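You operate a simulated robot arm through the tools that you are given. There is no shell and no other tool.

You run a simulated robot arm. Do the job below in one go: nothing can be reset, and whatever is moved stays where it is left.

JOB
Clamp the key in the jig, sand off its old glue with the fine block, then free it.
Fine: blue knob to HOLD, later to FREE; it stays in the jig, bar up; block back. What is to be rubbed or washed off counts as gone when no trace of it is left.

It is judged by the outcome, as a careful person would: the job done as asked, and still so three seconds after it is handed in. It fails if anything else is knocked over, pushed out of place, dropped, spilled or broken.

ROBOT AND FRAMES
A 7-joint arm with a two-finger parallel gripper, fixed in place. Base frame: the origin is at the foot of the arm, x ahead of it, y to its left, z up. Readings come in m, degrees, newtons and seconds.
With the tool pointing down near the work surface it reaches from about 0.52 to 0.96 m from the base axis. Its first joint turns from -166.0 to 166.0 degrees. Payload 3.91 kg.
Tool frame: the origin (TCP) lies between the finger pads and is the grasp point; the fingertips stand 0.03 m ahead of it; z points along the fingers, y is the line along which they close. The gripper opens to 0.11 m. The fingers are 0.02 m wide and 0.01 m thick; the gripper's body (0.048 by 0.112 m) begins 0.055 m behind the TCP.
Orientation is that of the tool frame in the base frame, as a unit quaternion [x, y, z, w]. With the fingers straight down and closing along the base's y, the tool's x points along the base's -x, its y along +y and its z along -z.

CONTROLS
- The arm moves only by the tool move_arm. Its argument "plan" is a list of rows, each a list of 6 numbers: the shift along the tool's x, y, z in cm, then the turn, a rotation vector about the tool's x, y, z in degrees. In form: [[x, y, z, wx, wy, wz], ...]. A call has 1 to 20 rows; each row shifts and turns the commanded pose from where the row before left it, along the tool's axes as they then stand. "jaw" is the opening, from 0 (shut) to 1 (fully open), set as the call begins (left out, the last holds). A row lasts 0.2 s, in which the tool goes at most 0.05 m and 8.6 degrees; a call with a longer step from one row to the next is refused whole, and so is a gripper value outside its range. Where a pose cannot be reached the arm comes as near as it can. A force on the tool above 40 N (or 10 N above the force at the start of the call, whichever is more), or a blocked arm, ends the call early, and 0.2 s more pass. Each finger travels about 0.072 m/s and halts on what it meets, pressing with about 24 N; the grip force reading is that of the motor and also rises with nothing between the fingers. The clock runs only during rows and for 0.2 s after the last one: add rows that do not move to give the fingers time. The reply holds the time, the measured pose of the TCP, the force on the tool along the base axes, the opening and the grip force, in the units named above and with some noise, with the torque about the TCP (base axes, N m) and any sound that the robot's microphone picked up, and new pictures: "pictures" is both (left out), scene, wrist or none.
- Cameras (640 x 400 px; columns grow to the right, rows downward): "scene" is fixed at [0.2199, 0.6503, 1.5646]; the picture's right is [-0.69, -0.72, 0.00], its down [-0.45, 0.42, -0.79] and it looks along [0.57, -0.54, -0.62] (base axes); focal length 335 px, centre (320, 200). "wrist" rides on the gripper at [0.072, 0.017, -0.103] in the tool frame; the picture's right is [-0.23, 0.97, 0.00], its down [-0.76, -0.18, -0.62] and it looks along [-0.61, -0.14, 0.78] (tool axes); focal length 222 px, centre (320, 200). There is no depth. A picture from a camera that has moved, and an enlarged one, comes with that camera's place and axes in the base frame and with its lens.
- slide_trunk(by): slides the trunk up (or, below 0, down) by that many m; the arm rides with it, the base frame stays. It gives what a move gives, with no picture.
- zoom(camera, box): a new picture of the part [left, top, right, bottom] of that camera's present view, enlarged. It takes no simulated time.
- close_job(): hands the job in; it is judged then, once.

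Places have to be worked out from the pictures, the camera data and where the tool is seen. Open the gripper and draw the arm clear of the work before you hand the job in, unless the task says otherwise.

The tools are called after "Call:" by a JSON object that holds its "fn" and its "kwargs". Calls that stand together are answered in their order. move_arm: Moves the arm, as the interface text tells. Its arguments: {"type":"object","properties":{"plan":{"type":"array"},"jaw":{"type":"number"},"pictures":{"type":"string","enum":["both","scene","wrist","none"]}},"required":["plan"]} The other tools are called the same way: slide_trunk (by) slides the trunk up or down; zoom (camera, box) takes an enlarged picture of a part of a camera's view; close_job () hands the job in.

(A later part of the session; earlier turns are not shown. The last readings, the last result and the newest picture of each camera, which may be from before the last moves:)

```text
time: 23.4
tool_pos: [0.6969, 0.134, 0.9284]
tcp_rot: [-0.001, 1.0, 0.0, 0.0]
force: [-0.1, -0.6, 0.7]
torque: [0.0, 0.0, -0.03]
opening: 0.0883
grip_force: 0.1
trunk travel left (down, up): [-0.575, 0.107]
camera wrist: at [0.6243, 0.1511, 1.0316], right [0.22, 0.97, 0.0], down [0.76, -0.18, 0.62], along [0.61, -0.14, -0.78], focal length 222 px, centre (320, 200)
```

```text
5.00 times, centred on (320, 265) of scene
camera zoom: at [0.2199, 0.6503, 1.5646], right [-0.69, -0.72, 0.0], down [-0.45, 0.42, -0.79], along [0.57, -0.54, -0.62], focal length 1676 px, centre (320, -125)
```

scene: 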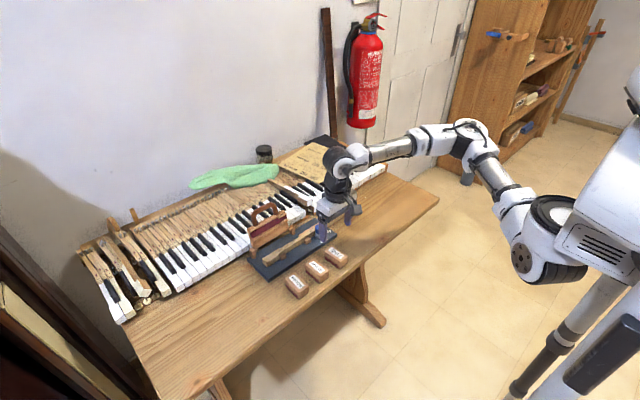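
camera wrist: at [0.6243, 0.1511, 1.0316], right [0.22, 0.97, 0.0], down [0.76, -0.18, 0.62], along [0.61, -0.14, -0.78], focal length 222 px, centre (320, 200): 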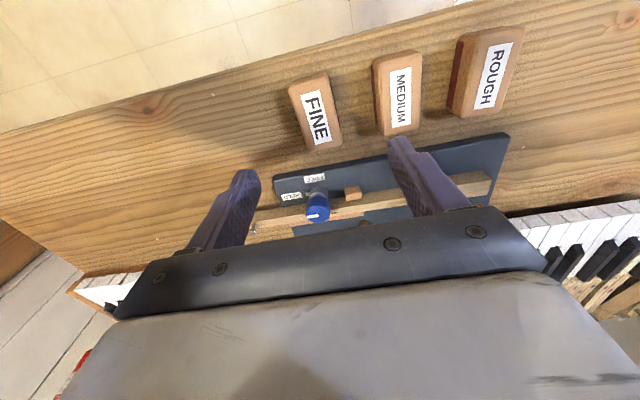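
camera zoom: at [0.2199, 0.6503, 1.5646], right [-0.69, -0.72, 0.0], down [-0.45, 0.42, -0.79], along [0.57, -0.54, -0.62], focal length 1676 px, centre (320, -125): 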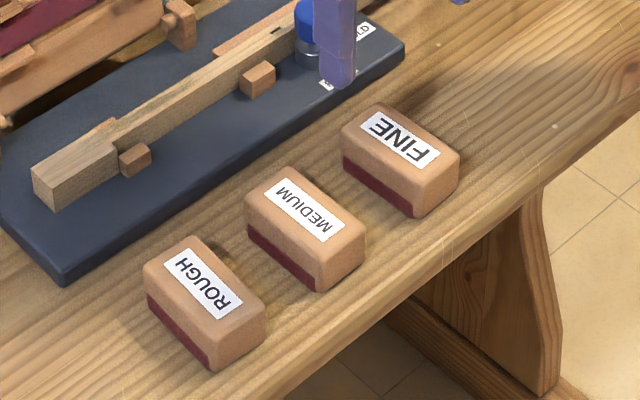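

FINE measures about 62 × 35 mm with centre (0.696, 0.133), yaw about 1.7°, table z about 0.781, top about 0.811; MEDIUM starts at y 0.19. I narrow the jaw to 60 mm, align, and descend until the tips are about 8 mm above the table.

Call:
{"fn": "move_arm", "kwargs": {"plan": [[0.1, -0.1, 0, 0, 0, -1.7], [0, 0, 0, 0, 0, 0], [0, 0, 3, 0, 0, 0], [0, 0, 3, 0, 0, 0], [0, 0, 2.5, 0, 0, 0], [0, 0, 2.4, 0, 0, 0], [0, 0, 0, 0, 0, 0], [0, 0, 0, 0, 0, 0]], "jaw": 0.55}}

Call:
{"fn": "zoom", "kwargs": {"camera": "wrist", "box": [220, 60, 460, 210]}}

Call:
{"fn": "zoom", "kwargs": {"camera": "scene", "box": [280, 225, 360, 305]}}

```text
time: 25.2
tool_pos: [0.696, 0.1325, 0.8205]
tcp_rot: [-0.016, 1.0, 0.0, 0.0]
force: [0.1, -0.3, -0.2]
torque: [-0.03, 0.01, -0.02]
opening: 0.0608
grip_force: 0.2
trunk travel left (down, up): [-0.575, 0.107]
camera wrist: at [0.6231, 0.148, 0.9239], right [0.2, 0.98, 0.0], down [0.77, -0.15, 0.62], along [0.61, -0.12, -0.78], focal length 222 px, centre (320, 200)
```

scene: 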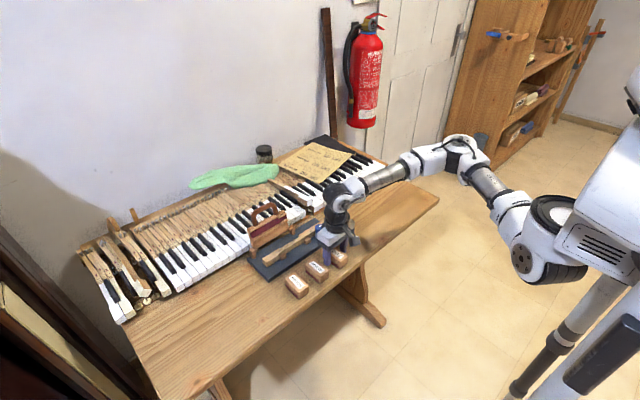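
wrist: 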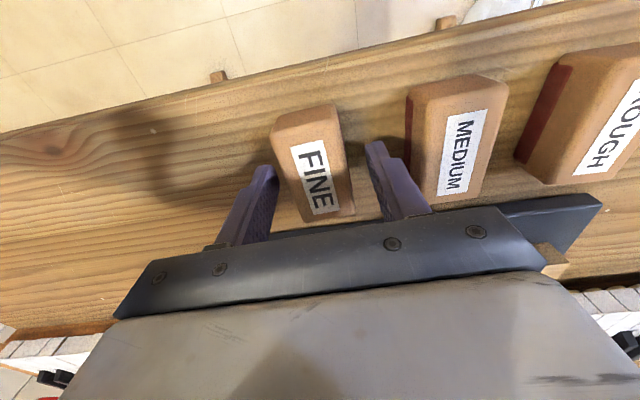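

```text
2.67 times, centred on (340, 135) of wrist
camera zoom: at [0.6231, 0.148, 0.9239], right [0.2, 0.98, 0.0], down [0.77, -0.15, 0.62], along [0.61, -0.12, -0.78], focal length 592 px, centre (267, 373)
```

zoom: 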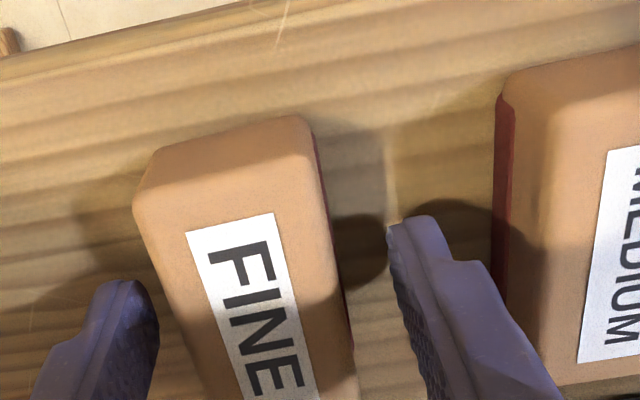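

```text
5.00 times, centred on (320, 265) of scene
camera zoom: at [0.2199, 0.6503, 1.5646], right [-0.69, -0.72, 0.0], down [-0.45, 0.42, -0.79], along [0.57, -0.54, -0.62], focal length 1676 px, centre (320, -125)
```

zoom: 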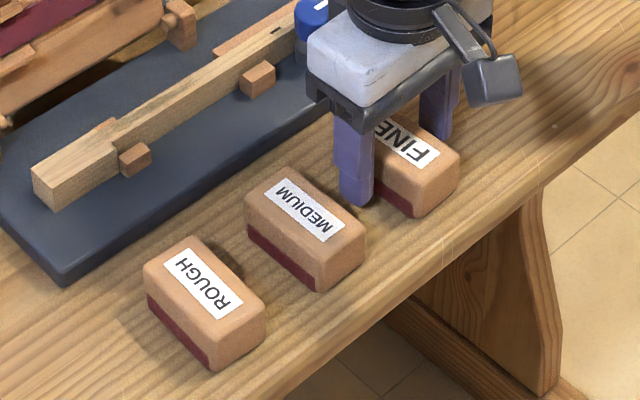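

The fingers straddle FINE with clear room on both sides and away from MEDIUM. I close on the block.

Call:
{"fn": "move_arm", "kwargs": {"plan": [[0, 0, 0, 0, 0, 0], [0, 0, 0, 0, 0, 0], [0, 0, 0, 0, 0, 0], [0, 0, 0, 0, 0, 0]], "jaw": 0}}

Call:
{"fn": "zoom", "kwargs": {"camera": "scene", "box": [280, 225, 360, 305]}}

```text
time: 26.2
tool_pos: [0.6958, 0.1333, 0.8199]
tcp_rot: [-0.015, 1.0, 0.0, 0.001]
force: [-0.5, -0.2, 0.0]
torque: [0.01, 0.0, 0.02]
opening: 0.0386
grip_force: 24.0
trunk travel left (down, up): [-0.575, 0.107]
camera wrist: at [0.6232, 0.148, 0.924], right [0.2, 0.98, 0.0], down [0.77, -0.15, 0.62], along [0.61, -0.12, -0.78], focal length 222 px, centre (320, 200)
```

scene: 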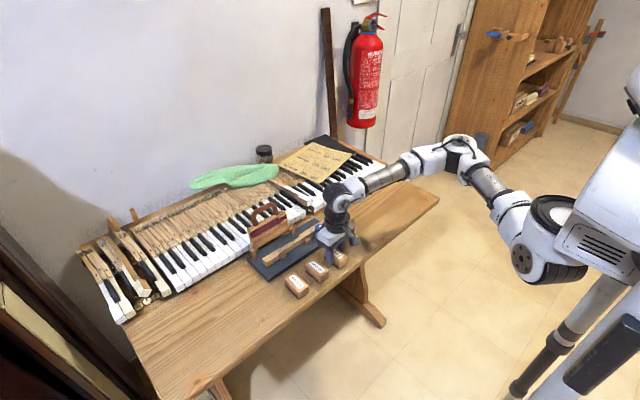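
wrist: 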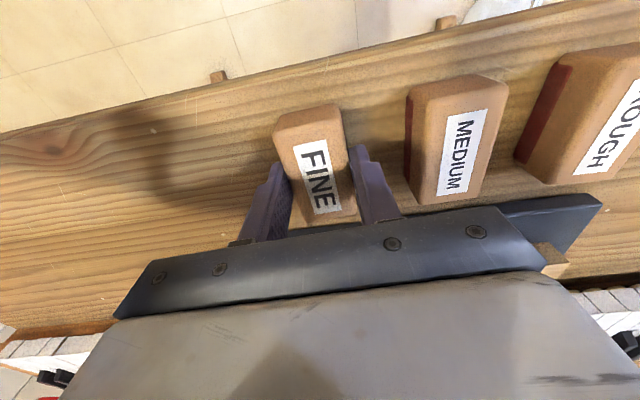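

```text
5.00 times, centred on (320, 265) of scene
camera zoom: at [0.2199, 0.6503, 1.5646], right [-0.69, -0.72, 0.0], down [-0.45, 0.42, -0.79], along [0.57, -0.54, -0.62], focal length 1676 px, centre (320, -125)
```

zoom: 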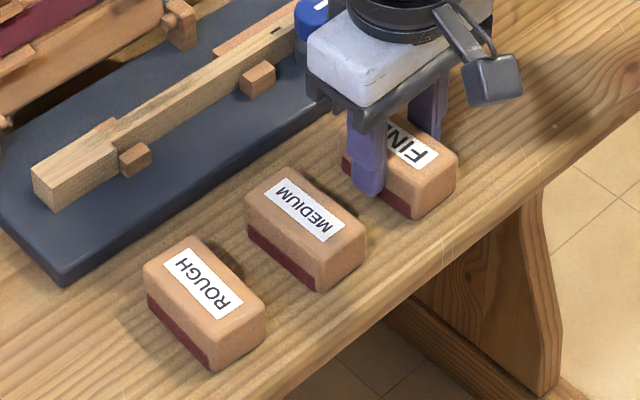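

FINE is held (width 38.6 mm, almost no side load); the grasp pose is TCP (0.696, 0.133, 0.820), yaw 1.7°. I lift 8 cm and carry it to above the glue at about (0.812, 0.232), staying clear of the bar at x ≥ 0.855.

Call:
{"fn": "move_arm", "kwargs": {"plan": [[0, 0, -2, 0, 0, 0], [0, 0, -3, 0, 0, 0], [0, 0, -3, 0, 0, 0], [0, 0, 0, 0, 0, 0], [-1.5, 4, 0, 0, 0, 0], [-3.5, 3, 0, 0, 0, 0], [-3.5, 2.5, 0, 0, 0, 0], [-3.3, 0, 0, 0, 0, 0], [0, 0, 0, 0, 0, 0], [0, 0, 0, 0, 0, 0]], "jaw": 0}}

Call:
{"fn": "zoom", "kwargs": {"camera": "scene", "box": [240, 180, 340, 270]}}

Call:
{"fn": "zoom", "kwargs": {"camera": "wrist", "box": [220, 60, 460, 210]}}

```text
time: 28.4
tool_pos: [0.8106, 0.2317, 0.8997]
tcp_rot: [-0.016, 1.0, 0.0, 0.0]
force: [0.4, 0.0, -1.0]
torque: [-0.01, 0.04, 0.0]
opening: 0.0388
grip_force: 24.1
trunk travel left (down, up): [-0.575, 0.107]
camera wrist: at [0.7377, 0.2468, 1.0036], right [0.2, 0.98, 0.0], down [0.77, -0.15, 0.62], along [0.61, -0.12, -0.78], focal length 222 px, centre (320, 200)
```

scene: 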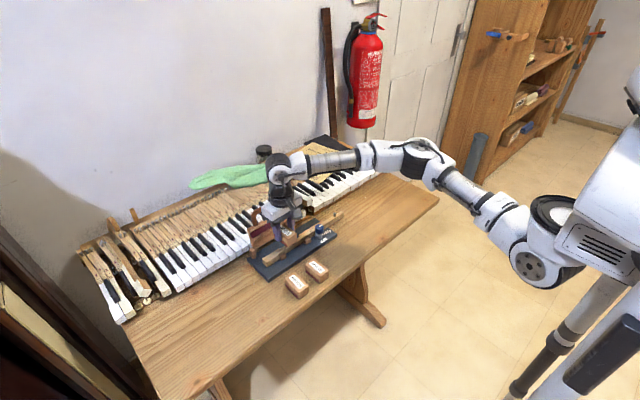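
wrist: 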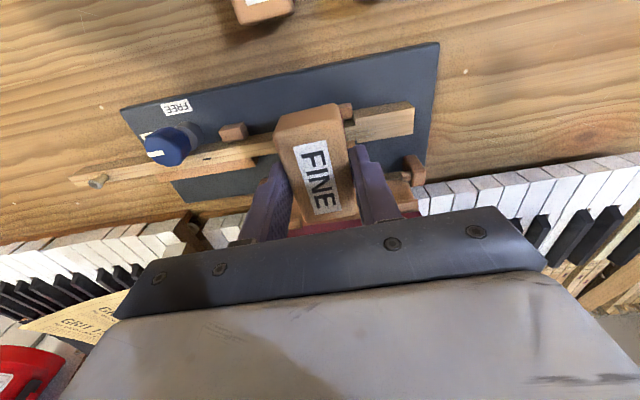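

```text
4.44 times, centred on (290, 225) of scene
camera zoom: at [0.2199, 0.6503, 1.5646], right [-0.69, -0.72, 0.0], down [-0.45, 0.42, -0.79], along [0.57, -0.54, -0.62], focal length 1489 px, centre (453, 89)
```

zoom: 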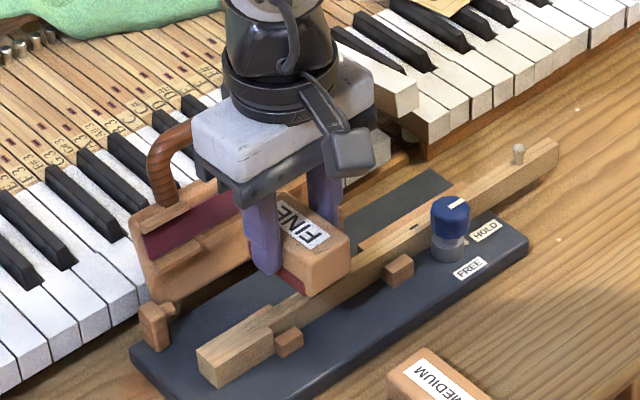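

```text
2.67 times, centred on (340, 135) of wrist
camera zoom: at [0.7377, 0.2468, 1.0036], right [0.2, 0.98, 0.0], down [0.77, -0.15, 0.62], along [0.61, -0.12, -0.78], focal length 592 px, centre (267, 373)
```

zoom: 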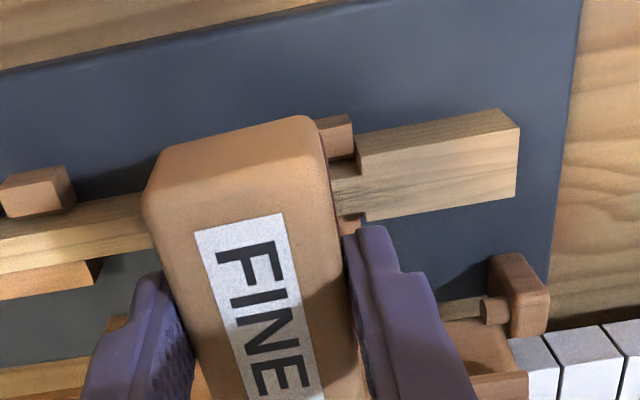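

The block hangs squarely above the key, between the bar and the knob with room to spare. I lower it to just above the key (contact expected at TCP z about 0.857), then feel for contact in 1 mm steps.

Call:
{"fn": "move_arm", "kwargs": {"plan": [[0, 0, 1.8, 0, 0, 0], [0, 0, 1.8, 0, 0, 0], [0, 0, 0, 0, 0, 0], [0, 0, 0.1, 0, 0, 0], [0, 0, 0.1, 0, 0, 0], [0, 0, 0.1, 0, 0, 0], [0, 0, 0, 0, 0, 0]], "jaw": 0, "pictures": "scene"}}

Call:
{"fn": "zoom", "kwargs": {"camera": "scene", "box": [240, 180, 340, 270]}}

```text
time: 30.0
tool_pos: [0.8111, 0.2311, 0.8607]
tcp_rot: [-0.016, 1.0, 0.0, 0.0]
force: [-0.2, 0.2, -1.1]
torque: [0.02, -0.01, -0.02]
opening: 0.039
grip_force: 24.3
trunk travel left (down, up): [-0.575, 0.107]
```

scene: 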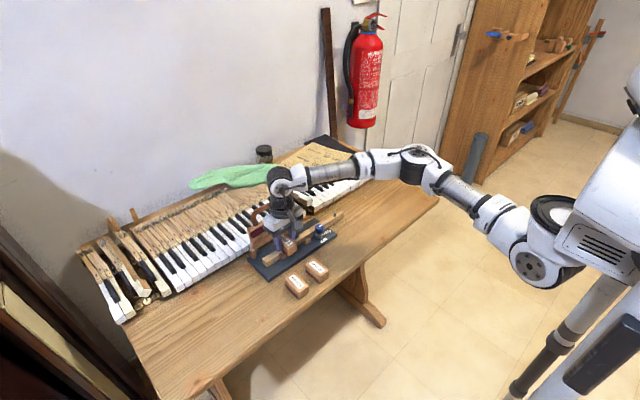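

```text
4.44 times, centred on (290, 225) of scene
camera zoom: at [0.2199, 0.6503, 1.5646], right [-0.69, -0.72, 0.0], down [-0.45, 0.42, -0.79], along [0.57, -0.54, -0.62], focal length 1489 px, centre (453, 89)
```

zoom: 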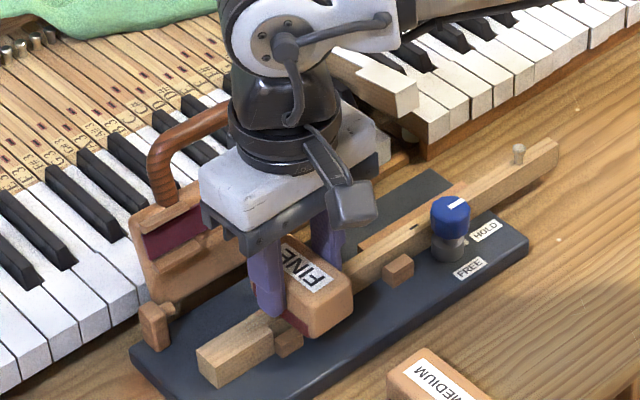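

No contact yet at z 0.8607. I continue down in 1 mm steps.

Call:
{"fn": "move_arm", "kwargs": {"plan": [[0, 0, 0.1, 0, 0, 0], [0, 0, 0.1, 0, 0, 0], [0, 0, 0.1, 0, 0, 0], [0, 0, 0, 0, 0, 0]], "jaw": 0, "pictures": "none"}}

```text
time: 31.0
tool_pos: [0.8103, 0.2309, 0.8598]
tcp_rot: [-0.016, 1.0, 0.001, 0.002]
force: [0.4, 0.0, 16.0]
torque: [-0.03, -0.03, -0.01]
opening: 0.0385
grip_force: 24.3
trunk travel left (down, up): [-0.575, 0.107]
```

Contact: 16 N at commanded 3 mm further, so the block rests on the key at TCP z about 0.860. I ease pressure slightly and make the first strokes along the key, from y about 0.19 to 0.275.

Call:
{"fn": "move_arm", "kwargs": {"plan": [[0, 0, -0.05, 0, 0, 0], [0, 1.1, 0, 0, 0, 0], [0, 1.1, 0, 0, 0, 0], [0, 1.1, 0, 0, 0, 0], [0, 1.1, 0, 0, 0, 0], [0, -1.2, 0, 0, 0, 0], [0, -1.2, 0, 0, 0, 0], [0, -1.2, 0, 0, 0, 0], [0, -1.2, 0, 0, 0, 0], [0, -1.2, 0, 0, 0, 0], [0, -1.2, 0, 0, 0, 0], [0, -1.2, 0, 0, 0, 0], [0, 1.2, 0, 0, 0, 0], [0, 1.2, 0, 0, 0, 0], [0, 1.2, 0, 0, 0, 0], [0, 1.2, 0, 0, 0, 0], [0, 1.2, 0, 0, 0, 0], [0, 1.2, 0, 0, 0, 0], [0, 1.2, 0, 0, 0, 0], [0, 0, 0, 0, 0, 0]], "jaw": 0, "pictures": "scene"}}

Call:
{"fn": "zoom", "kwargs": {"camera": "scene", "box": [240, 180, 340, 270]}}

```text
time: 35.2
tool_pos: [0.8081, 0.2752, 0.8596]
tcp_rot: [-0.017, 1.0, 0.001, 0.001]
force: [-0.6, -4.2, 14.2]
torque: [-0.25, -0.07, 0.02]
opening: 0.0387
grip_force: 24.3
trunk travel left (down, up): [-0.575, 0.107]
```

scene: 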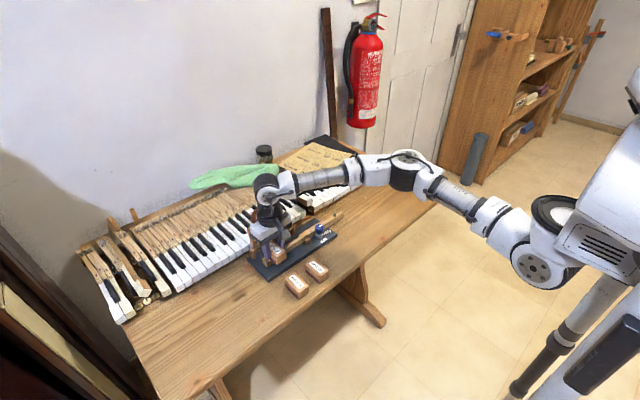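

```text
4.44 times, centred on (290, 225) of scene
camera zoom: at [0.2199, 0.6503, 1.5646], right [-0.69, -0.72, 0.0], down [-0.45, 0.42, -0.79], along [0.57, -0.54, -0.62], focal length 1489 px, centre (453, 89)
```

zoom: 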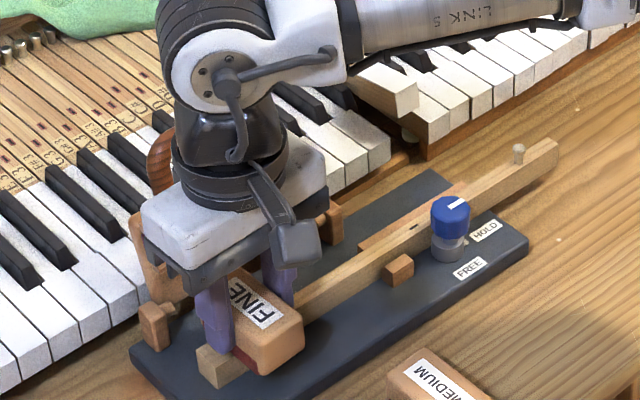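

Sanding runs smoothly with about 14 N down and 4 N drag, and the uncovered part already looks cleaner. I make more strokes over the whole length.

Call:
{"fn": "move_arm", "kwargs": {"plan": [[0, -1.5, 0, 0, 0, 0], [0, -1.5, 0, 0, 0, 0], [0, -1.5, 0, 0, 0, 0], [0, -1.5, 0, 0, 0, 0], [0, -1.5, 0, 0, 0, 0], [0, -1.2, 0, 0, 0, 0], [0, 1.5, 0, 0, 0, 0], [0, 1.5, 0, 0, 0, 0], [0, 1.5, 0, 0, 0, 0], [0, 1.5, 0, 0, 0, 0], [0, 1.5, 0, 0, 0, 0], [0, 1.2, 0, 0, 0, 0], [0, -1.5, 0, 0, 0, 0], [0, -1.5, 0, 0, 0, 0], [0, -1.5, 0, 0, 0, 0], [0, -1.5, 0, 0, 0, 0], [0, -1.5, 0, 0, 0, 0], [0, -1.5, 0, 0, 0, 0], [0, 0, 0, 0, 0, 0]], "jaw": 0, "pictures": "scene"}}

Call:
{"fn": "zoom", "kwargs": {"camera": "scene", "box": [255, 205, 325, 270]}}

```text
time: 39.2
tool_pos: [0.8115, 0.1859, 0.8594]
tcp_rot: [-0.017, 1.0, 0.0, 0.001]
force: [-0.1, 3.9, 8.1]
torque: [0.14, -0.03, -0.01]
opening: 0.0386
grip_force: 24.3
trunk travel left (down, up): [-0.575, 0.107]
```

scene: 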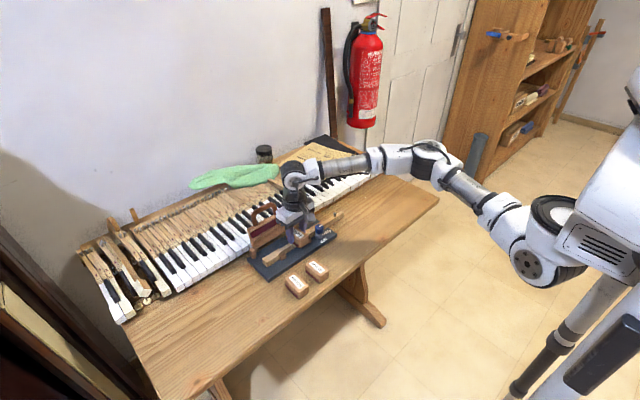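

```text
6.15 times, centred on (290, 238) of scene
camera zoom: at [0.2199, 0.6503, 1.5646], right [-0.69, -0.72, 0.0], down [-0.45, 0.42, -0.79], along [0.57, -0.54, -0.62], focal length 2062 px, centre (505, -31)
```

zoom: 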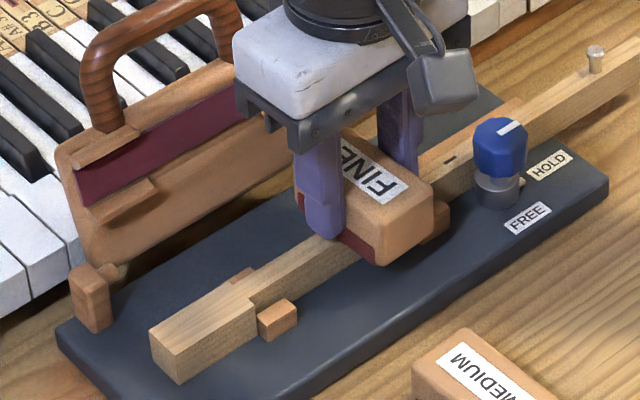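

The newly exposed area by the notch is visible now; I enlarge it more to see whether any trace remains.

Call:
{"fn": "zoom", "kwargs": {"camera": "scene", "box": [268, 232, 304, 260]}}

Call:
{"fn": "zoom", "kwargs": {"camera": "wrist", "box": [300, 60, 640, 260]}}

```text
14.29 times, centred on (286, 246) of scene
camera zoom: at [0.2199, 0.6503, 1.5646], right [-0.69, -0.72, 0.0], down [-0.45, 0.42, -0.79], along [0.57, -0.54, -0.62], focal length 4787 px, centre (806, -457)
```

zoom: 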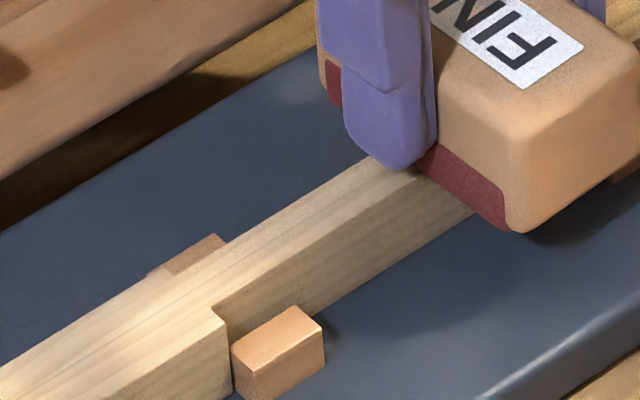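

```text
1.88 times, centred on (470, 160) of wrist
camera zoom: at [0.7384, 0.201, 0.9629], right [0.2, 0.98, 0.0], down [0.77, -0.15, 0.62], along [0.61, -0.12, -0.78], focal length 418 px, centre (38, 275)
```

zoom: 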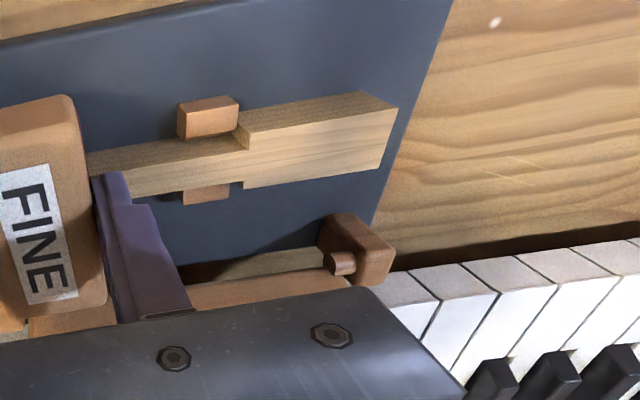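

The head-side half looks clean now. I make two more full passes with the block, reaching a little further at both ends, before lifting to inspect.

Call:
{"fn": "move_arm", "kwargs": {"plan": [[0, -0.8, 0.03, 0, 0, 0], [0, 1.5, 0, 0, 0, 0], [0, 1.5, 0, 0, 0, 0], [0, 1.5, 0, 0, 0, 0], [0, 1.5, 0, 0, 0, 0], [0, 1.5, 0, 0, 0, 0], [0, 1.5, 0, 0, 0, 0], [0, 1, 0, 0, 0, 0], [0, -1.5, 0, 0, 0, 0], [0, -1.5, 0, 0, 0, 0], [0, -1.5, 0, 0, 0, 0], [0, -1.5, 0, 0, 0, 0], [0, -1.5, 0, 0, 0, 0], [0, -1.5, 0, 0, 0, 0], [0, -1, 0, 0, 0, 0], [0, 1.5, 0, 0, 0, 0], [0, 1.5, 0, 0, 0, 0], [0, 1.5, 0, 0, 0, 0], [0, 0, 0, 0, 0, 0]], "jaw": 0, "pictures": "none"}}

```text
time: 43.2
tool_pos: [0.8107, 0.2233, 0.8601]
tcp_rot: [-0.015, 1.0, 0.0, 0.001]
force: [0.2, -5.4, 12.7]
torque: [-0.23, -0.08, -0.02]
opening: 0.0385
grip_force: 23.8
trunk travel left (down, up): [-0.575, 0.107]
```

I lift straight up and withdraw toward the block's own place so that the scene camera sees the whole key.

Call:
{"fn": "move_arm", "kwargs": {"plan": [[0, 0, -1.5, 0, 0, 0], [0, 0, -3, 0, 0, 0], [0, 0, 0, 0, 0, 0], [4, 0, 0, 0, 0, 0], [4, -2, 0, 0, 0, 0], [3.77, -3, 0, 0, 0, 0], [0, -3.6, 0, 0, 0, 0], [0, 0, 0, 0, 0, 0], [0, 0, 0, 0, 0, 0]], "jaw": 0}}

Call:
{"fn": "zoom", "kwargs": {"camera": "scene", "box": [268, 225, 312, 260]}}

Call:
{"fn": "zoom", "kwargs": {"camera": "scene", "box": [240, 190, 345, 275]}}

Call:
{"fn": "zoom", "kwargs": {"camera": "wrist", "box": [220, 60, 460, 210]}}

```text
time: 45.2
tool_pos: [0.6959, 0.1342, 0.9052]
tcp_rot: [-0.017, 1.0, 0.0, 0.0]
force: [-0.8, -0.6, -1.5]
torque: [-0.01, -0.01, -0.02]
opening: 0.0386
grip_force: 24.4
trunk travel left (down, up): [-0.575, 0.107]
camera wrist: at [0.6232, 0.1486, 1.0068], right [0.2, 0.98, 0.0], down [0.77, -0.15, 0.62], along [0.61, -0.12, -0.78], focal length 222 px, centre (320, 200)
```

scene: 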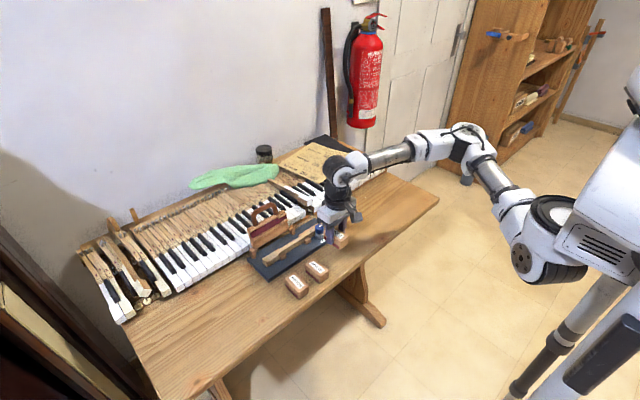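
wrist: 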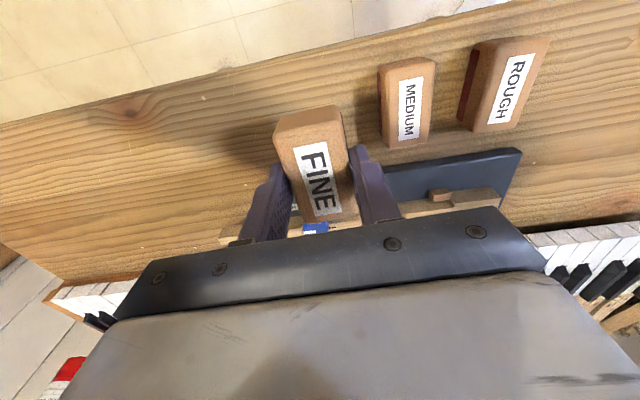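

```text
11.43 times, centred on (290, 242) of scene
camera zoom: at [0.2199, 0.6503, 1.5646], right [-0.69, -0.72, 0.0], down [-0.45, 0.42, -0.79], along [0.57, -0.54, -0.62], focal length 3830 px, centre (663, -286)
```

zoom: 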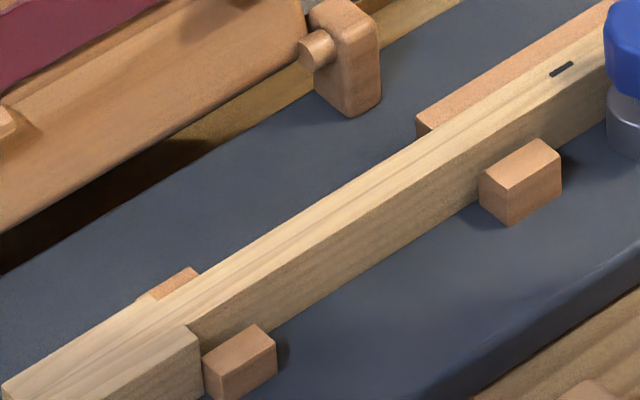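

```text
4.71 times, centred on (292, 232) of scene
camera zoom: at [0.2199, 0.6503, 1.5646], right [-0.69, -0.72, 0.0], down [-0.45, 0.42, -0.79], along [0.57, -0.54, -0.62], focal length 1577 px, centre (449, 47)
```

zoom: 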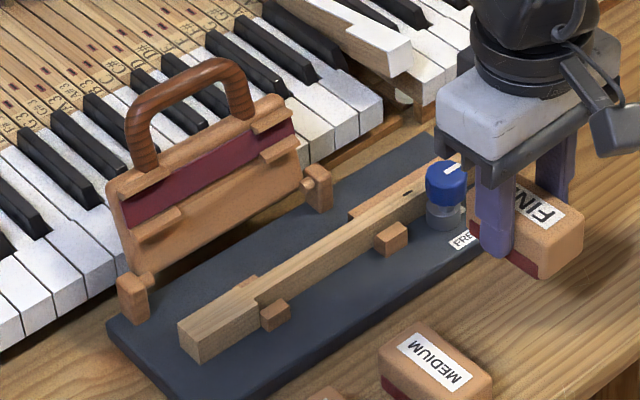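

```text
2.67 times, centred on (340, 135) of wrist
camera zoom: at [0.6232, 0.1486, 1.0068], right [0.2, 0.98, 0.0], down [0.77, -0.15, 0.62], along [0.61, -0.12, -0.78], focal length 592 px, centre (267, 373)
```

zoom: 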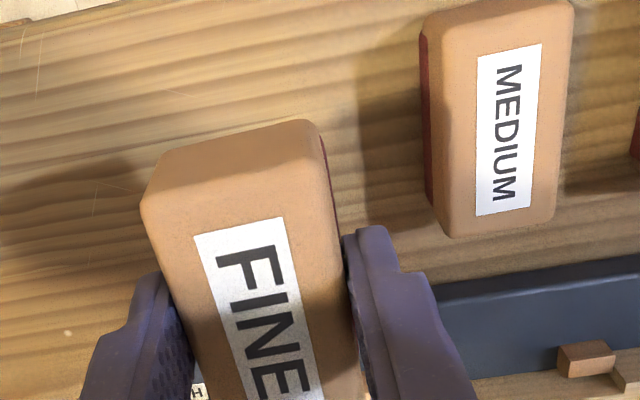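

The key's top now shows plain wood along its length. I take one more very close look at both ends and edges of the former glue patch.

Call:
{"fn": "zoom", "kwargs": {"camera": "scene", "box": [270, 236, 292, 252]}}

Call:
{"fn": "zoom", "kwargs": {"camera": "scene", "box": [284, 226, 306, 242]}}

Call:
{"fn": "zoom", "kwargs": {"camera": "scene", "box": [296, 218, 318, 234]}}

```text
16.00 times, centred on (281, 244) of scene
camera zoom: at [0.2199, 0.6503, 1.5646], right [-0.69, -0.72, 0.0], down [-0.45, 0.42, -0.79], along [0.57, -0.54, -0.62], focal length 5362 px, centre (944, -504)
```

zoom: 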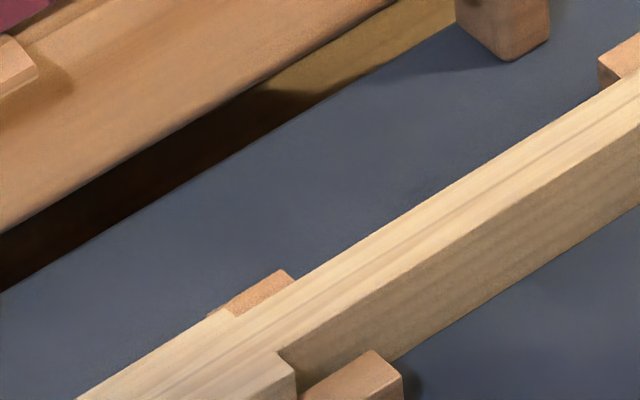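

```text
16.00 times, centred on (295, 234) of scene
camera zoom: at [0.2199, 0.6503, 1.5646], right [-0.69, -0.72, 0.0], down [-0.45, 0.42, -0.79], along [0.57, -0.54, -0.62], focal length 5362 px, centre (720, -344)
```

zoom: 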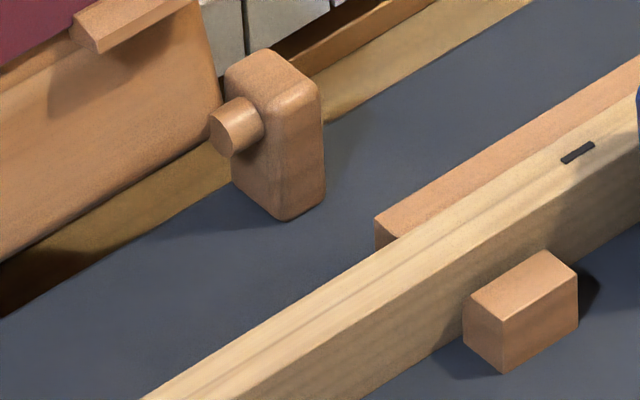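

```text
16.00 times, centred on (307, 226) of scene
camera zoom: at [0.2199, 0.6503, 1.5646], right [-0.69, -0.72, 0.0], down [-0.45, 0.42, -0.79], along [0.57, -0.54, -0.62], focal length 5362 px, centre (528, -216)
```

zoom: 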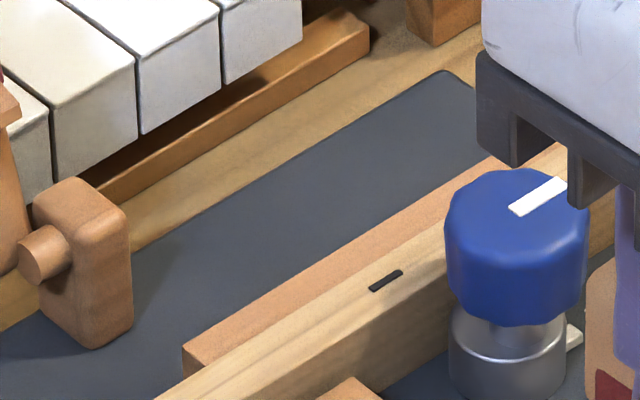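

No trace of glue is left. I bring the block back down to its own spot, slowly for the last millimetres until it touches the table.

Call:
{"fn": "move_arm", "kwargs": {"plan": [[0, -0.2, 2, 0, 0, 0], [0, 0, 2.5, 0, 0, 0], [0, 0, 2.2, 0, 0, 0], [0, 0, 1.2, 0, 0, 0], [0, 0, 0.3, 0, 0, 0], [0, 0, 0, 0, 0, 0]], "jaw": 0}}

Call:
{"fn": "zoom", "kwargs": {"camera": "scene", "box": [280, 225, 360, 305]}}

```text
time: 46.6
tool_pos: [0.6962, 0.1306, 0.8213]
tcp_rot: [-0.016, 1.0, -0.001, 0.0]
force: [-0.1, -0.6, -0.8]
torque: [-0.02, -0.03, 0.04]
opening: 0.0389
grip_force: 24.2
trunk travel left (down, up): [-0.575, 0.107]
camera wrist: at [0.623, 0.1459, 0.9244], right [0.2, 0.98, 0.0], down [0.77, -0.15, 0.62], along [0.61, -0.12, -0.78], focal length 222 px, centre (320, 200)
```

scene: 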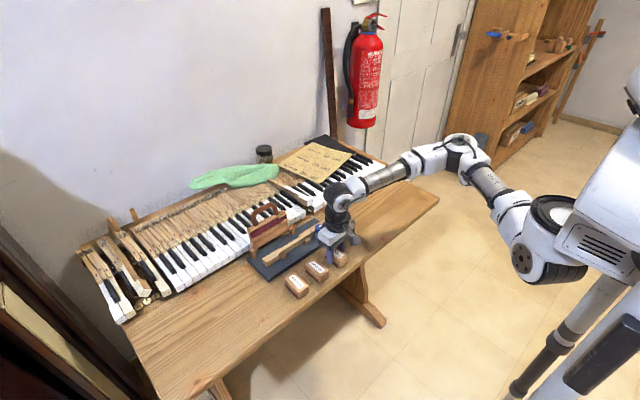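
wrist: 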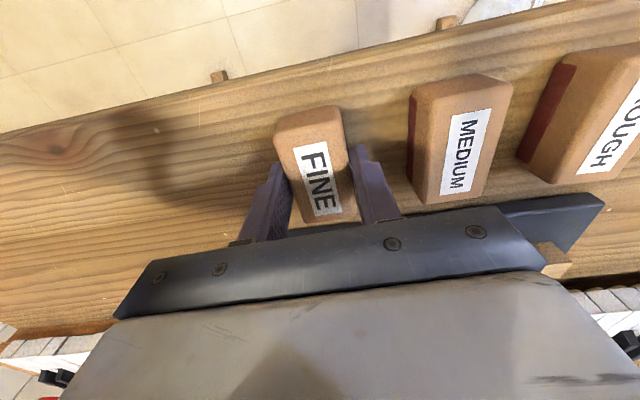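

```text
5.00 times, centred on (320, 265) of scene
camera zoom: at [0.2199, 0.6503, 1.5646], right [-0.69, -0.72, 0.0], down [-0.45, 0.42, -0.79], along [0.57, -0.54, -0.62], focal length 1676 px, centre (320, -125)
```

zoom: 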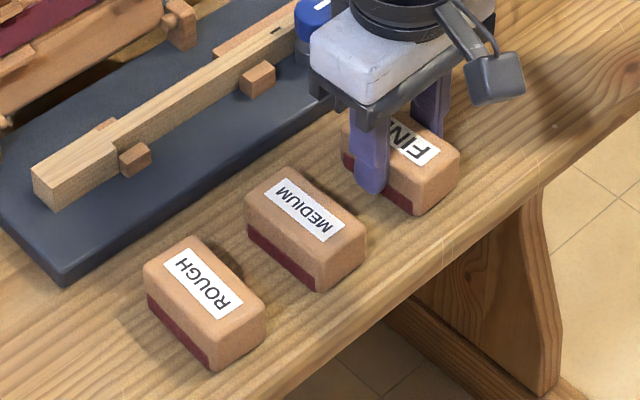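

The block's outline matches its old place; it is still about 1–2 mm up. I step down until it touches.

Call:
{"fn": "move_arm", "kwargs": {"plan": [[0, 0.05, 0.1, 0, 0, 0], [0, 0, 0.1, 0, 0, 0], [0, 0, 0, 0, 0, 0]], "jaw": 0, "pictures": "none"}}

```text
time: 47.4
tool_pos: [0.696, 0.1315, 0.8199]
tcp_rot: [-0.015, 1.0, 0.0, 0.002]
force: [0.4, -0.5, 4.1]
torque: [-0.03, 0.12, 0.02]
opening: 0.0388
grip_force: 24.3
trunk travel left (down, up): [-0.575, 0.107]
```

It touches the table (4 N). I open the fingers to 60 mm and rise straight up.

Call:
{"fn": "move_arm", "kwargs": {"plan": [[0, 0, 0, 0, 0, 0], [0, 0, 0, 0, 0, 0], [0, 0, 0, 0, 0, 0], [0, 0, -2, 0, 0, 0], [0, 0, -3, 0, 0, 0], [0, 0, -3, 0, 0, 0], [0, 0, -3, 0, 0, 0], [0, 0, 0, 0, 0, 0], [0, 0, 0, 0, 0, 0]], "jaw": 0.55}}

Call:
{"fn": "zoom", "kwargs": {"camera": "scene", "box": [280, 225, 360, 305]}}

Call:
{"fn": "zoom", "kwargs": {"camera": "wrist", "box": [220, 60, 460, 210]}}

```text
time: 49.4
tool_pos: [0.6957, 0.1315, 0.9293]
tcp_rot: [-0.016, 1.0, 0.001, 0.001]
force: [-0.1, -0.8, 0.4]
torque: [0.0, -0.01, -0.01]
opening: 0.0605
grip_force: 0.2
trunk travel left (down, up): [-0.575, 0.107]
camera wrist: at [0.623, 0.1465, 1.0326], right [0.2, 0.98, 0.0], down [0.77, -0.15, 0.62], along [0.61, -0.12, -0.78], focal length 222 px, centre (320, 200)
```

scene: 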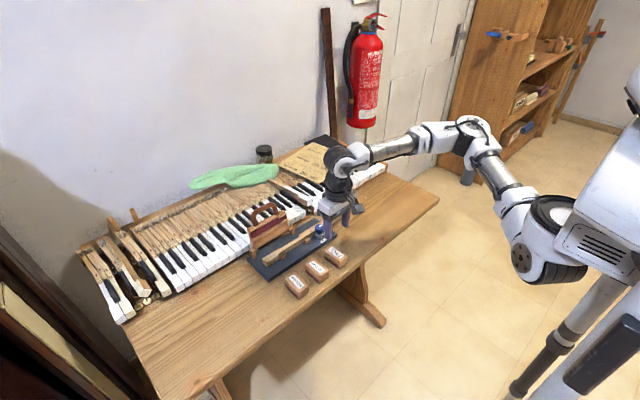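
wrist: 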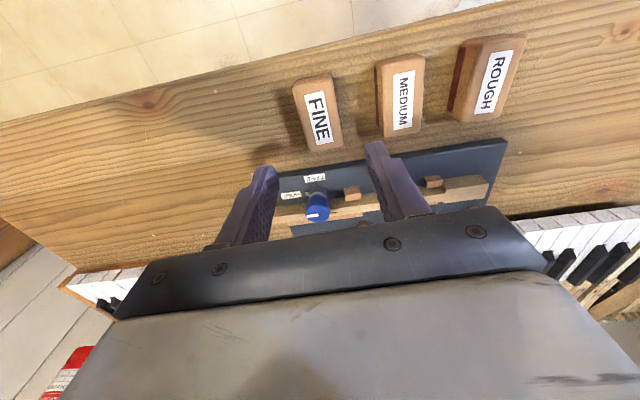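

```text
5.00 times, centred on (320, 265) of scene
camera zoom: at [0.2199, 0.6503, 1.5646], right [-0.69, -0.72, 0.0], down [-0.45, 0.42, -0.79], along [0.57, -0.54, -0.62], focal length 1676 px, centre (320, -125)
```

zoom: 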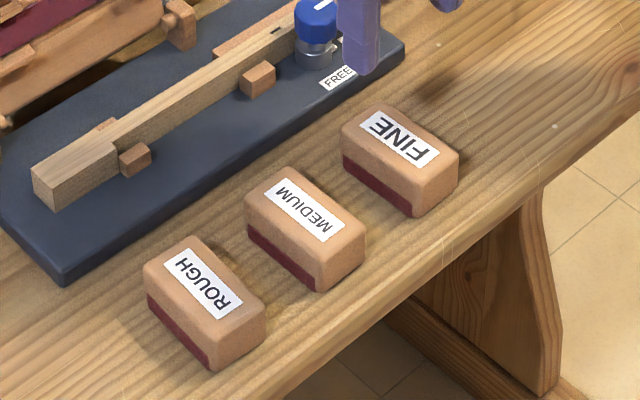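

```text
2.67 times, centred on (340, 135) of wrist
camera zoom: at [0.623, 0.1465, 1.0326], right [0.2, 0.98, 0.0], down [0.77, -0.15, 0.62], along [0.61, -0.12, -0.78], focal length 592 px, centre (267, 373)
```

zoom: 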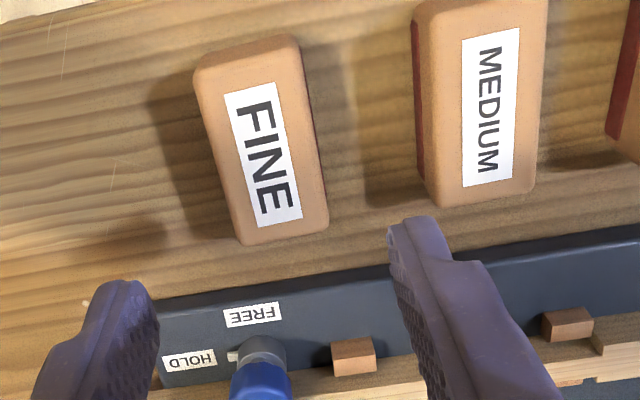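

FINE is back in exactly its old outline. Now I go back above the knob (axis about (0.791, 0.1105)) and turn the tool to -44°, so that one bite of +90° takes it to FREE within the range the wrist has already shown.

Call:
{"fn": "move_arm", "kwargs": {"plan": [[-3.2, -0.8, 0, 0, 0, 0], [-3.2, -0.8, 0, 0, 0, 0], [-3.06, -0.79, 0, 0, 0, 0], [0, 0, 0, 0, 0, -8.4], [0, 0, 0, 0, 0, -8.4], [0, 0, 0, 0, 0, -8.4], [0, 0, 0, 0, 0, -8.4], [0, 0, 0, 0, 0, -8.4], [0, 0, 0, 0, 0, 0], [0, 0, 0, 0, 0, 0]], "jaw": 0.55}}

Call:
{"fn": "zoom", "kwargs": {"camera": "wrist", "box": [250, 80, 390, 180]}}

```text
time: 51.6
tool_pos: [0.7916, 0.111, 0.9295]
tcp_rot: [-0.374, 0.928, -0.001, -0.001]
force: [0.0, -0.7, -0.2]
torque: [-0.01, 0.0, -0.01]
opening: 0.0607
grip_force: 0.1
trunk travel left (down, up): [-0.575, 0.107]
camera wrist: at [0.7275, 0.0732, 1.0325], right [-0.51, 0.86, 0.0], down [0.67, 0.4, 0.62], along [0.54, 0.32, -0.78], focal length 222 px, centre (320, 200)
```

scene: 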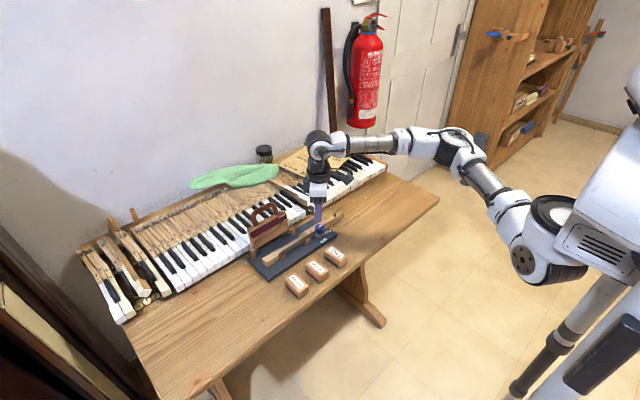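
wrist: 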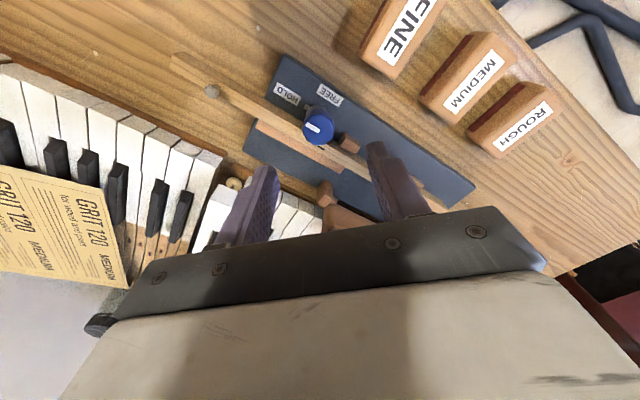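

```text
4.00 times, centred on (320, 130) of wrist
camera zoom: at [0.7275, 0.0732, 1.0325], right [-0.51, 0.86, 0.0], down [0.67, 0.4, 0.62], along [0.54, 0.32, -0.78], focal length 888 px, centre (320, 480)
```

zoom: 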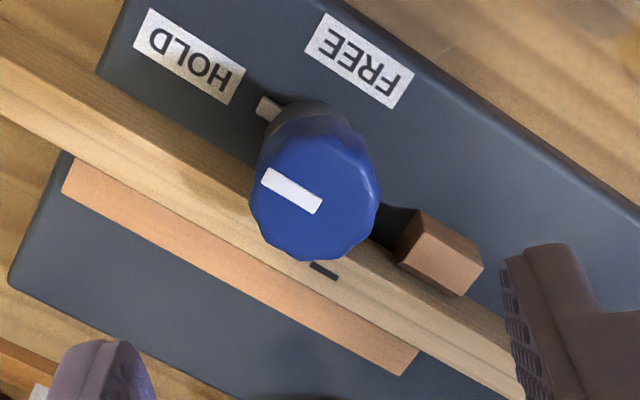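

The knob is centred under the fingers at about (0.790, 0.110). I descend 7.5 cm and close on it.

Call:
{"fn": "move_arm", "kwargs": {"plan": [[0, 0, 2.5, 0, 0, 0], [0, 0, 2.5, 0, 0, 0], [0, 0, 2.5, 0, 0, 0], [0, 0, 0, 0, 0, 0], [0, 0, 0, 0, 0, 0]], "jaw": 0.55, "pictures": "wrist"}}

Call:
{"fn": "move_arm", "kwargs": {"plan": [[0, 0, 0, 0, 0, 0], [0, 0, 0, 0, 0, 0], [0, 0, 0, 0, 0, 0], [0, 0, 0, 0, 0, 0]], "jaw": 0, "pictures": "wrist"}}

```text
time: 52.8
tool_pos: [0.7915, 0.112, 0.855]
tcp_rot: [-0.374, 0.928, 0.0, 0.0]
force: [-0.3, 0.2, 0.0]
torque: [-0.01, 0.02, -0.03]
opening: 0.0607
grip_force: 0.3
trunk travel left (down, up): [-0.575, 0.107]
camera wrist: at [0.7278, 0.0738, 0.957], right [-0.51, 0.86, 0.0], down [0.67, 0.4, 0.62], along [0.54, 0.32, -0.78], focal length 222 px, centre (320, 200)
```

wrist: 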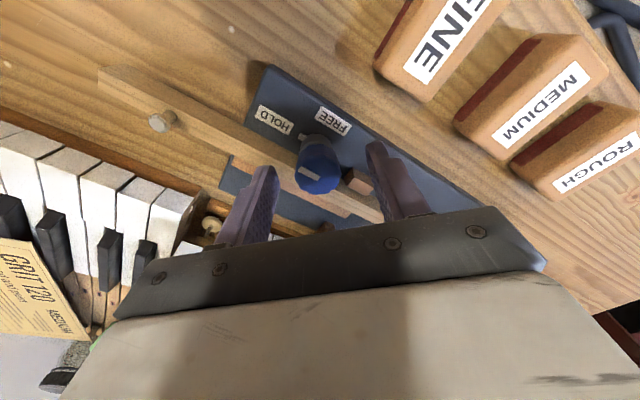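

```text
time: 53.8
tool_pos: [0.7929, 0.1109, 0.8546]
tcp_rot: [-0.374, 0.927, 0.0, 0.001]
force: [7.2, -4.6, -0.2]
torque: [-0.14, -0.15, 0.03]
opening: 0.0283
grip_force: 24.3
trunk travel left (down, up): [-0.575, 0.107]
camera wrist: at [0.7285, 0.0732, 0.957], right [-0.51, 0.86, 0.0], down [0.67, 0.4, 0.62], along [0.54, 0.32, -0.78], focal length 222 px, centre (320, 200)
```

wrist: 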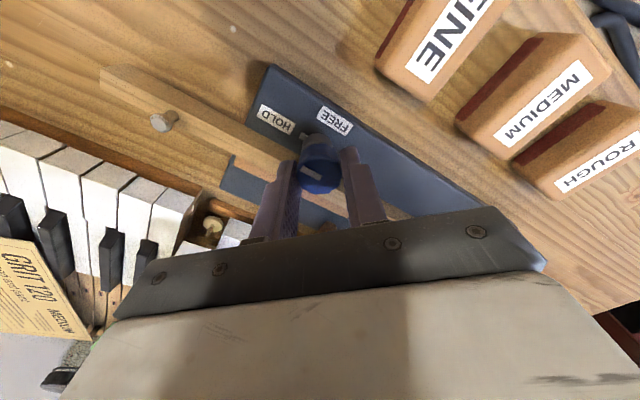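

A firm grip with little side load. I turn clockwise (tool z positive) by 84° first.

Call:
{"fn": "move_arm", "kwargs": {"plan": [[0, -0.08, 0, 0, 0, 0], [0, 0, 0, 0, 0, 8.4], [0, 0, 0, 0, 0, 8.4], [0, 0, 0, 0, 0, 8.4], [0, 0, 0, 0, 0, 8.4], [0, 0, 0, 0, 0, 8.4], [0, 0, 0, 0, 0, 8.4], [0, 0, 0, 0, 0, 8.4], [0, 0, 0, 0, 0, 8.4], [0, 0, 0, 0, 0, 8.4], [0, 0, 0, 0, 0, 8.4], [0, 0, 0, 0, 0, 0]], "jaw": 0, "pictures": "wrist"}}

Call:
{"fn": "zoom", "kwargs": {"camera": "wrist", "box": [240, 90, 400, 220]}}

```text
time: 56.4
tool_pos: [0.7925, 0.1092, 0.8545]
tcp_rot: [0.344, 0.939, 0.0, 0.0]
force: [12.6, -14.4, 2.4]
torque: [-0.2, -0.16, 0.0]
opening: 0.0281
grip_force: 24.3
trunk travel left (down, up): [-0.575, 0.107]
camera wrist: at [0.7483, 0.169, 0.957], right [0.8, 0.6, 0.0], down [0.47, -0.63, 0.62], along [0.37, -0.5, -0.78], focal length 222 px, centre (320, 200)
```

wrist: 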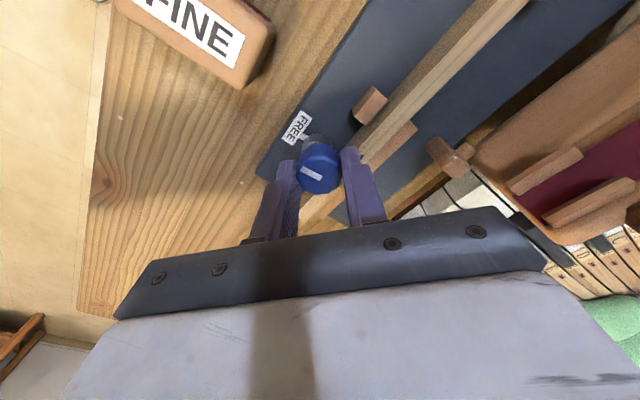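

```text
3.08 times, centred on (320, 155) of wrist
camera zoom: at [0.7483, 0.169, 0.957], right [0.8, 0.6, 0.0], down [0.47, -0.63, 0.62], along [0.37, -0.5, -0.78], focal length 684 px, centre (320, 338)
```

zoom: 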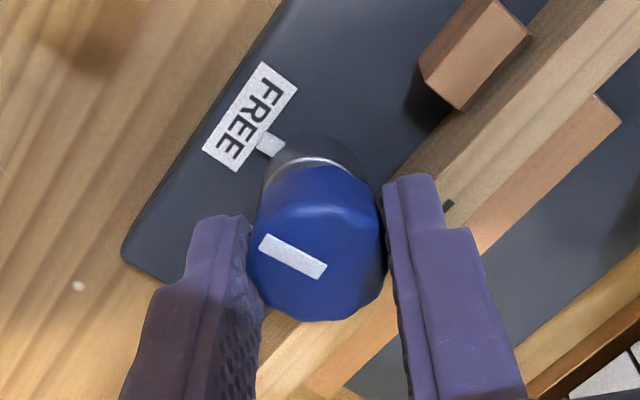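

The pointer is nearly at FREE (84° done). I turn the last 6° plus a little press against the stop.

Call:
{"fn": "move_arm", "kwargs": {"plan": [[0, 0, 0, 0, 0, 3], [0, 0, 0, 0, 0, 3], [0, 0, 0, 0, 0, 2.5], [0, 0, 0, 0, 0, 0]], "jaw": 0, "pictures": "none"}}

Call:
{"fn": "move_arm", "kwargs": {"plan": [[0, 0, 0, 0, 0, 0], [0, 0, 0, 0, 0, 0], [0, 0, 0, 0, 0, 0], [0, 0, -2.5, 0, 0, 0], [0, 0, -2.5, 0, 0, 0], [0, 0, -2.5, 0, 0, 0], [0, 0, 0, 0, 0, 0]], "jaw": 0.55}}

Call:
{"fn": "zoom", "kwargs": {"camera": "wrist", "box": [250, 80, 390, 180]}}

```text
time: 57.4
tool_pos: [0.7922, 0.1102, 0.8528]
tcp_rot: [0.412, 0.911, 0.0, -0.001]
force: [2.8, -16.4, 0.3]
torque: [-0.45, -0.21, 0.2]
opening: 0.0281
grip_force: 23.6
trunk travel left (down, up): [-0.575, 0.107]
```

```text
time: 59.0
tool_pos: [0.792, 0.1109, 0.9291]
tcp_rot: [0.412, 0.911, 0.0, 0.0]
force: [0.5, -0.6, 0.5]
torque: [0.01, -0.02, 0.03]
opening: 0.0606
grip_force: 0.1
trunk travel left (down, up): [-0.575, 0.107]
camera wrist: at [0.7568, 0.1759, 1.0327], right [0.88, 0.47, 0.0], down [0.37, -0.69, 0.62], along [0.29, -0.55, -0.78], focal length 222 px, centre (320, 200)
```

scene: 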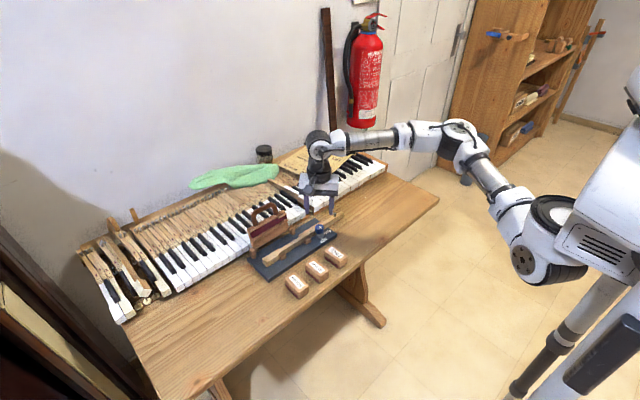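
wrist: 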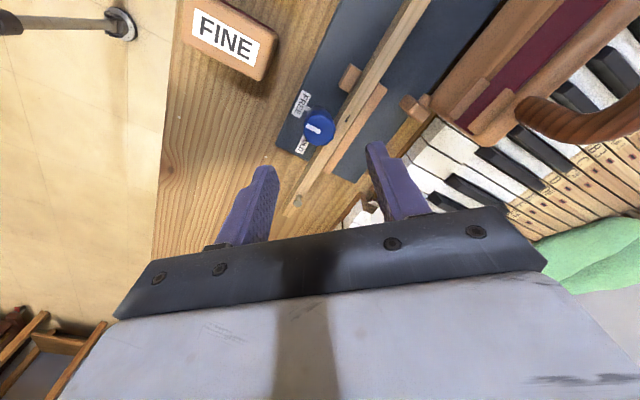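

```text
4.00 times, centred on (320, 130) of wrist
camera zoom: at [0.7568, 0.1759, 1.0327], right [0.88, 0.47, 0.0], down [0.37, -0.69, 0.62], along [0.29, -0.55, -0.78], focal length 888 px, centre (320, 480)
```

zoom: 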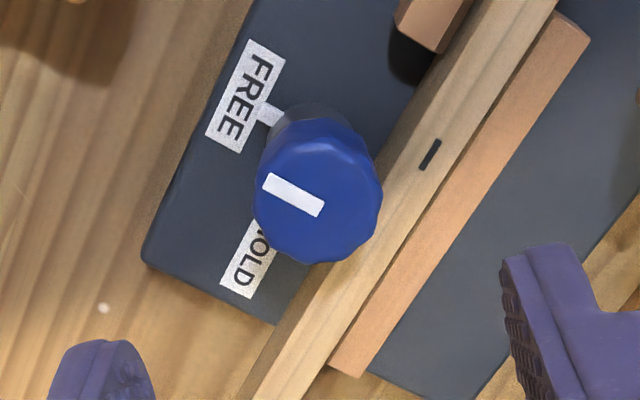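

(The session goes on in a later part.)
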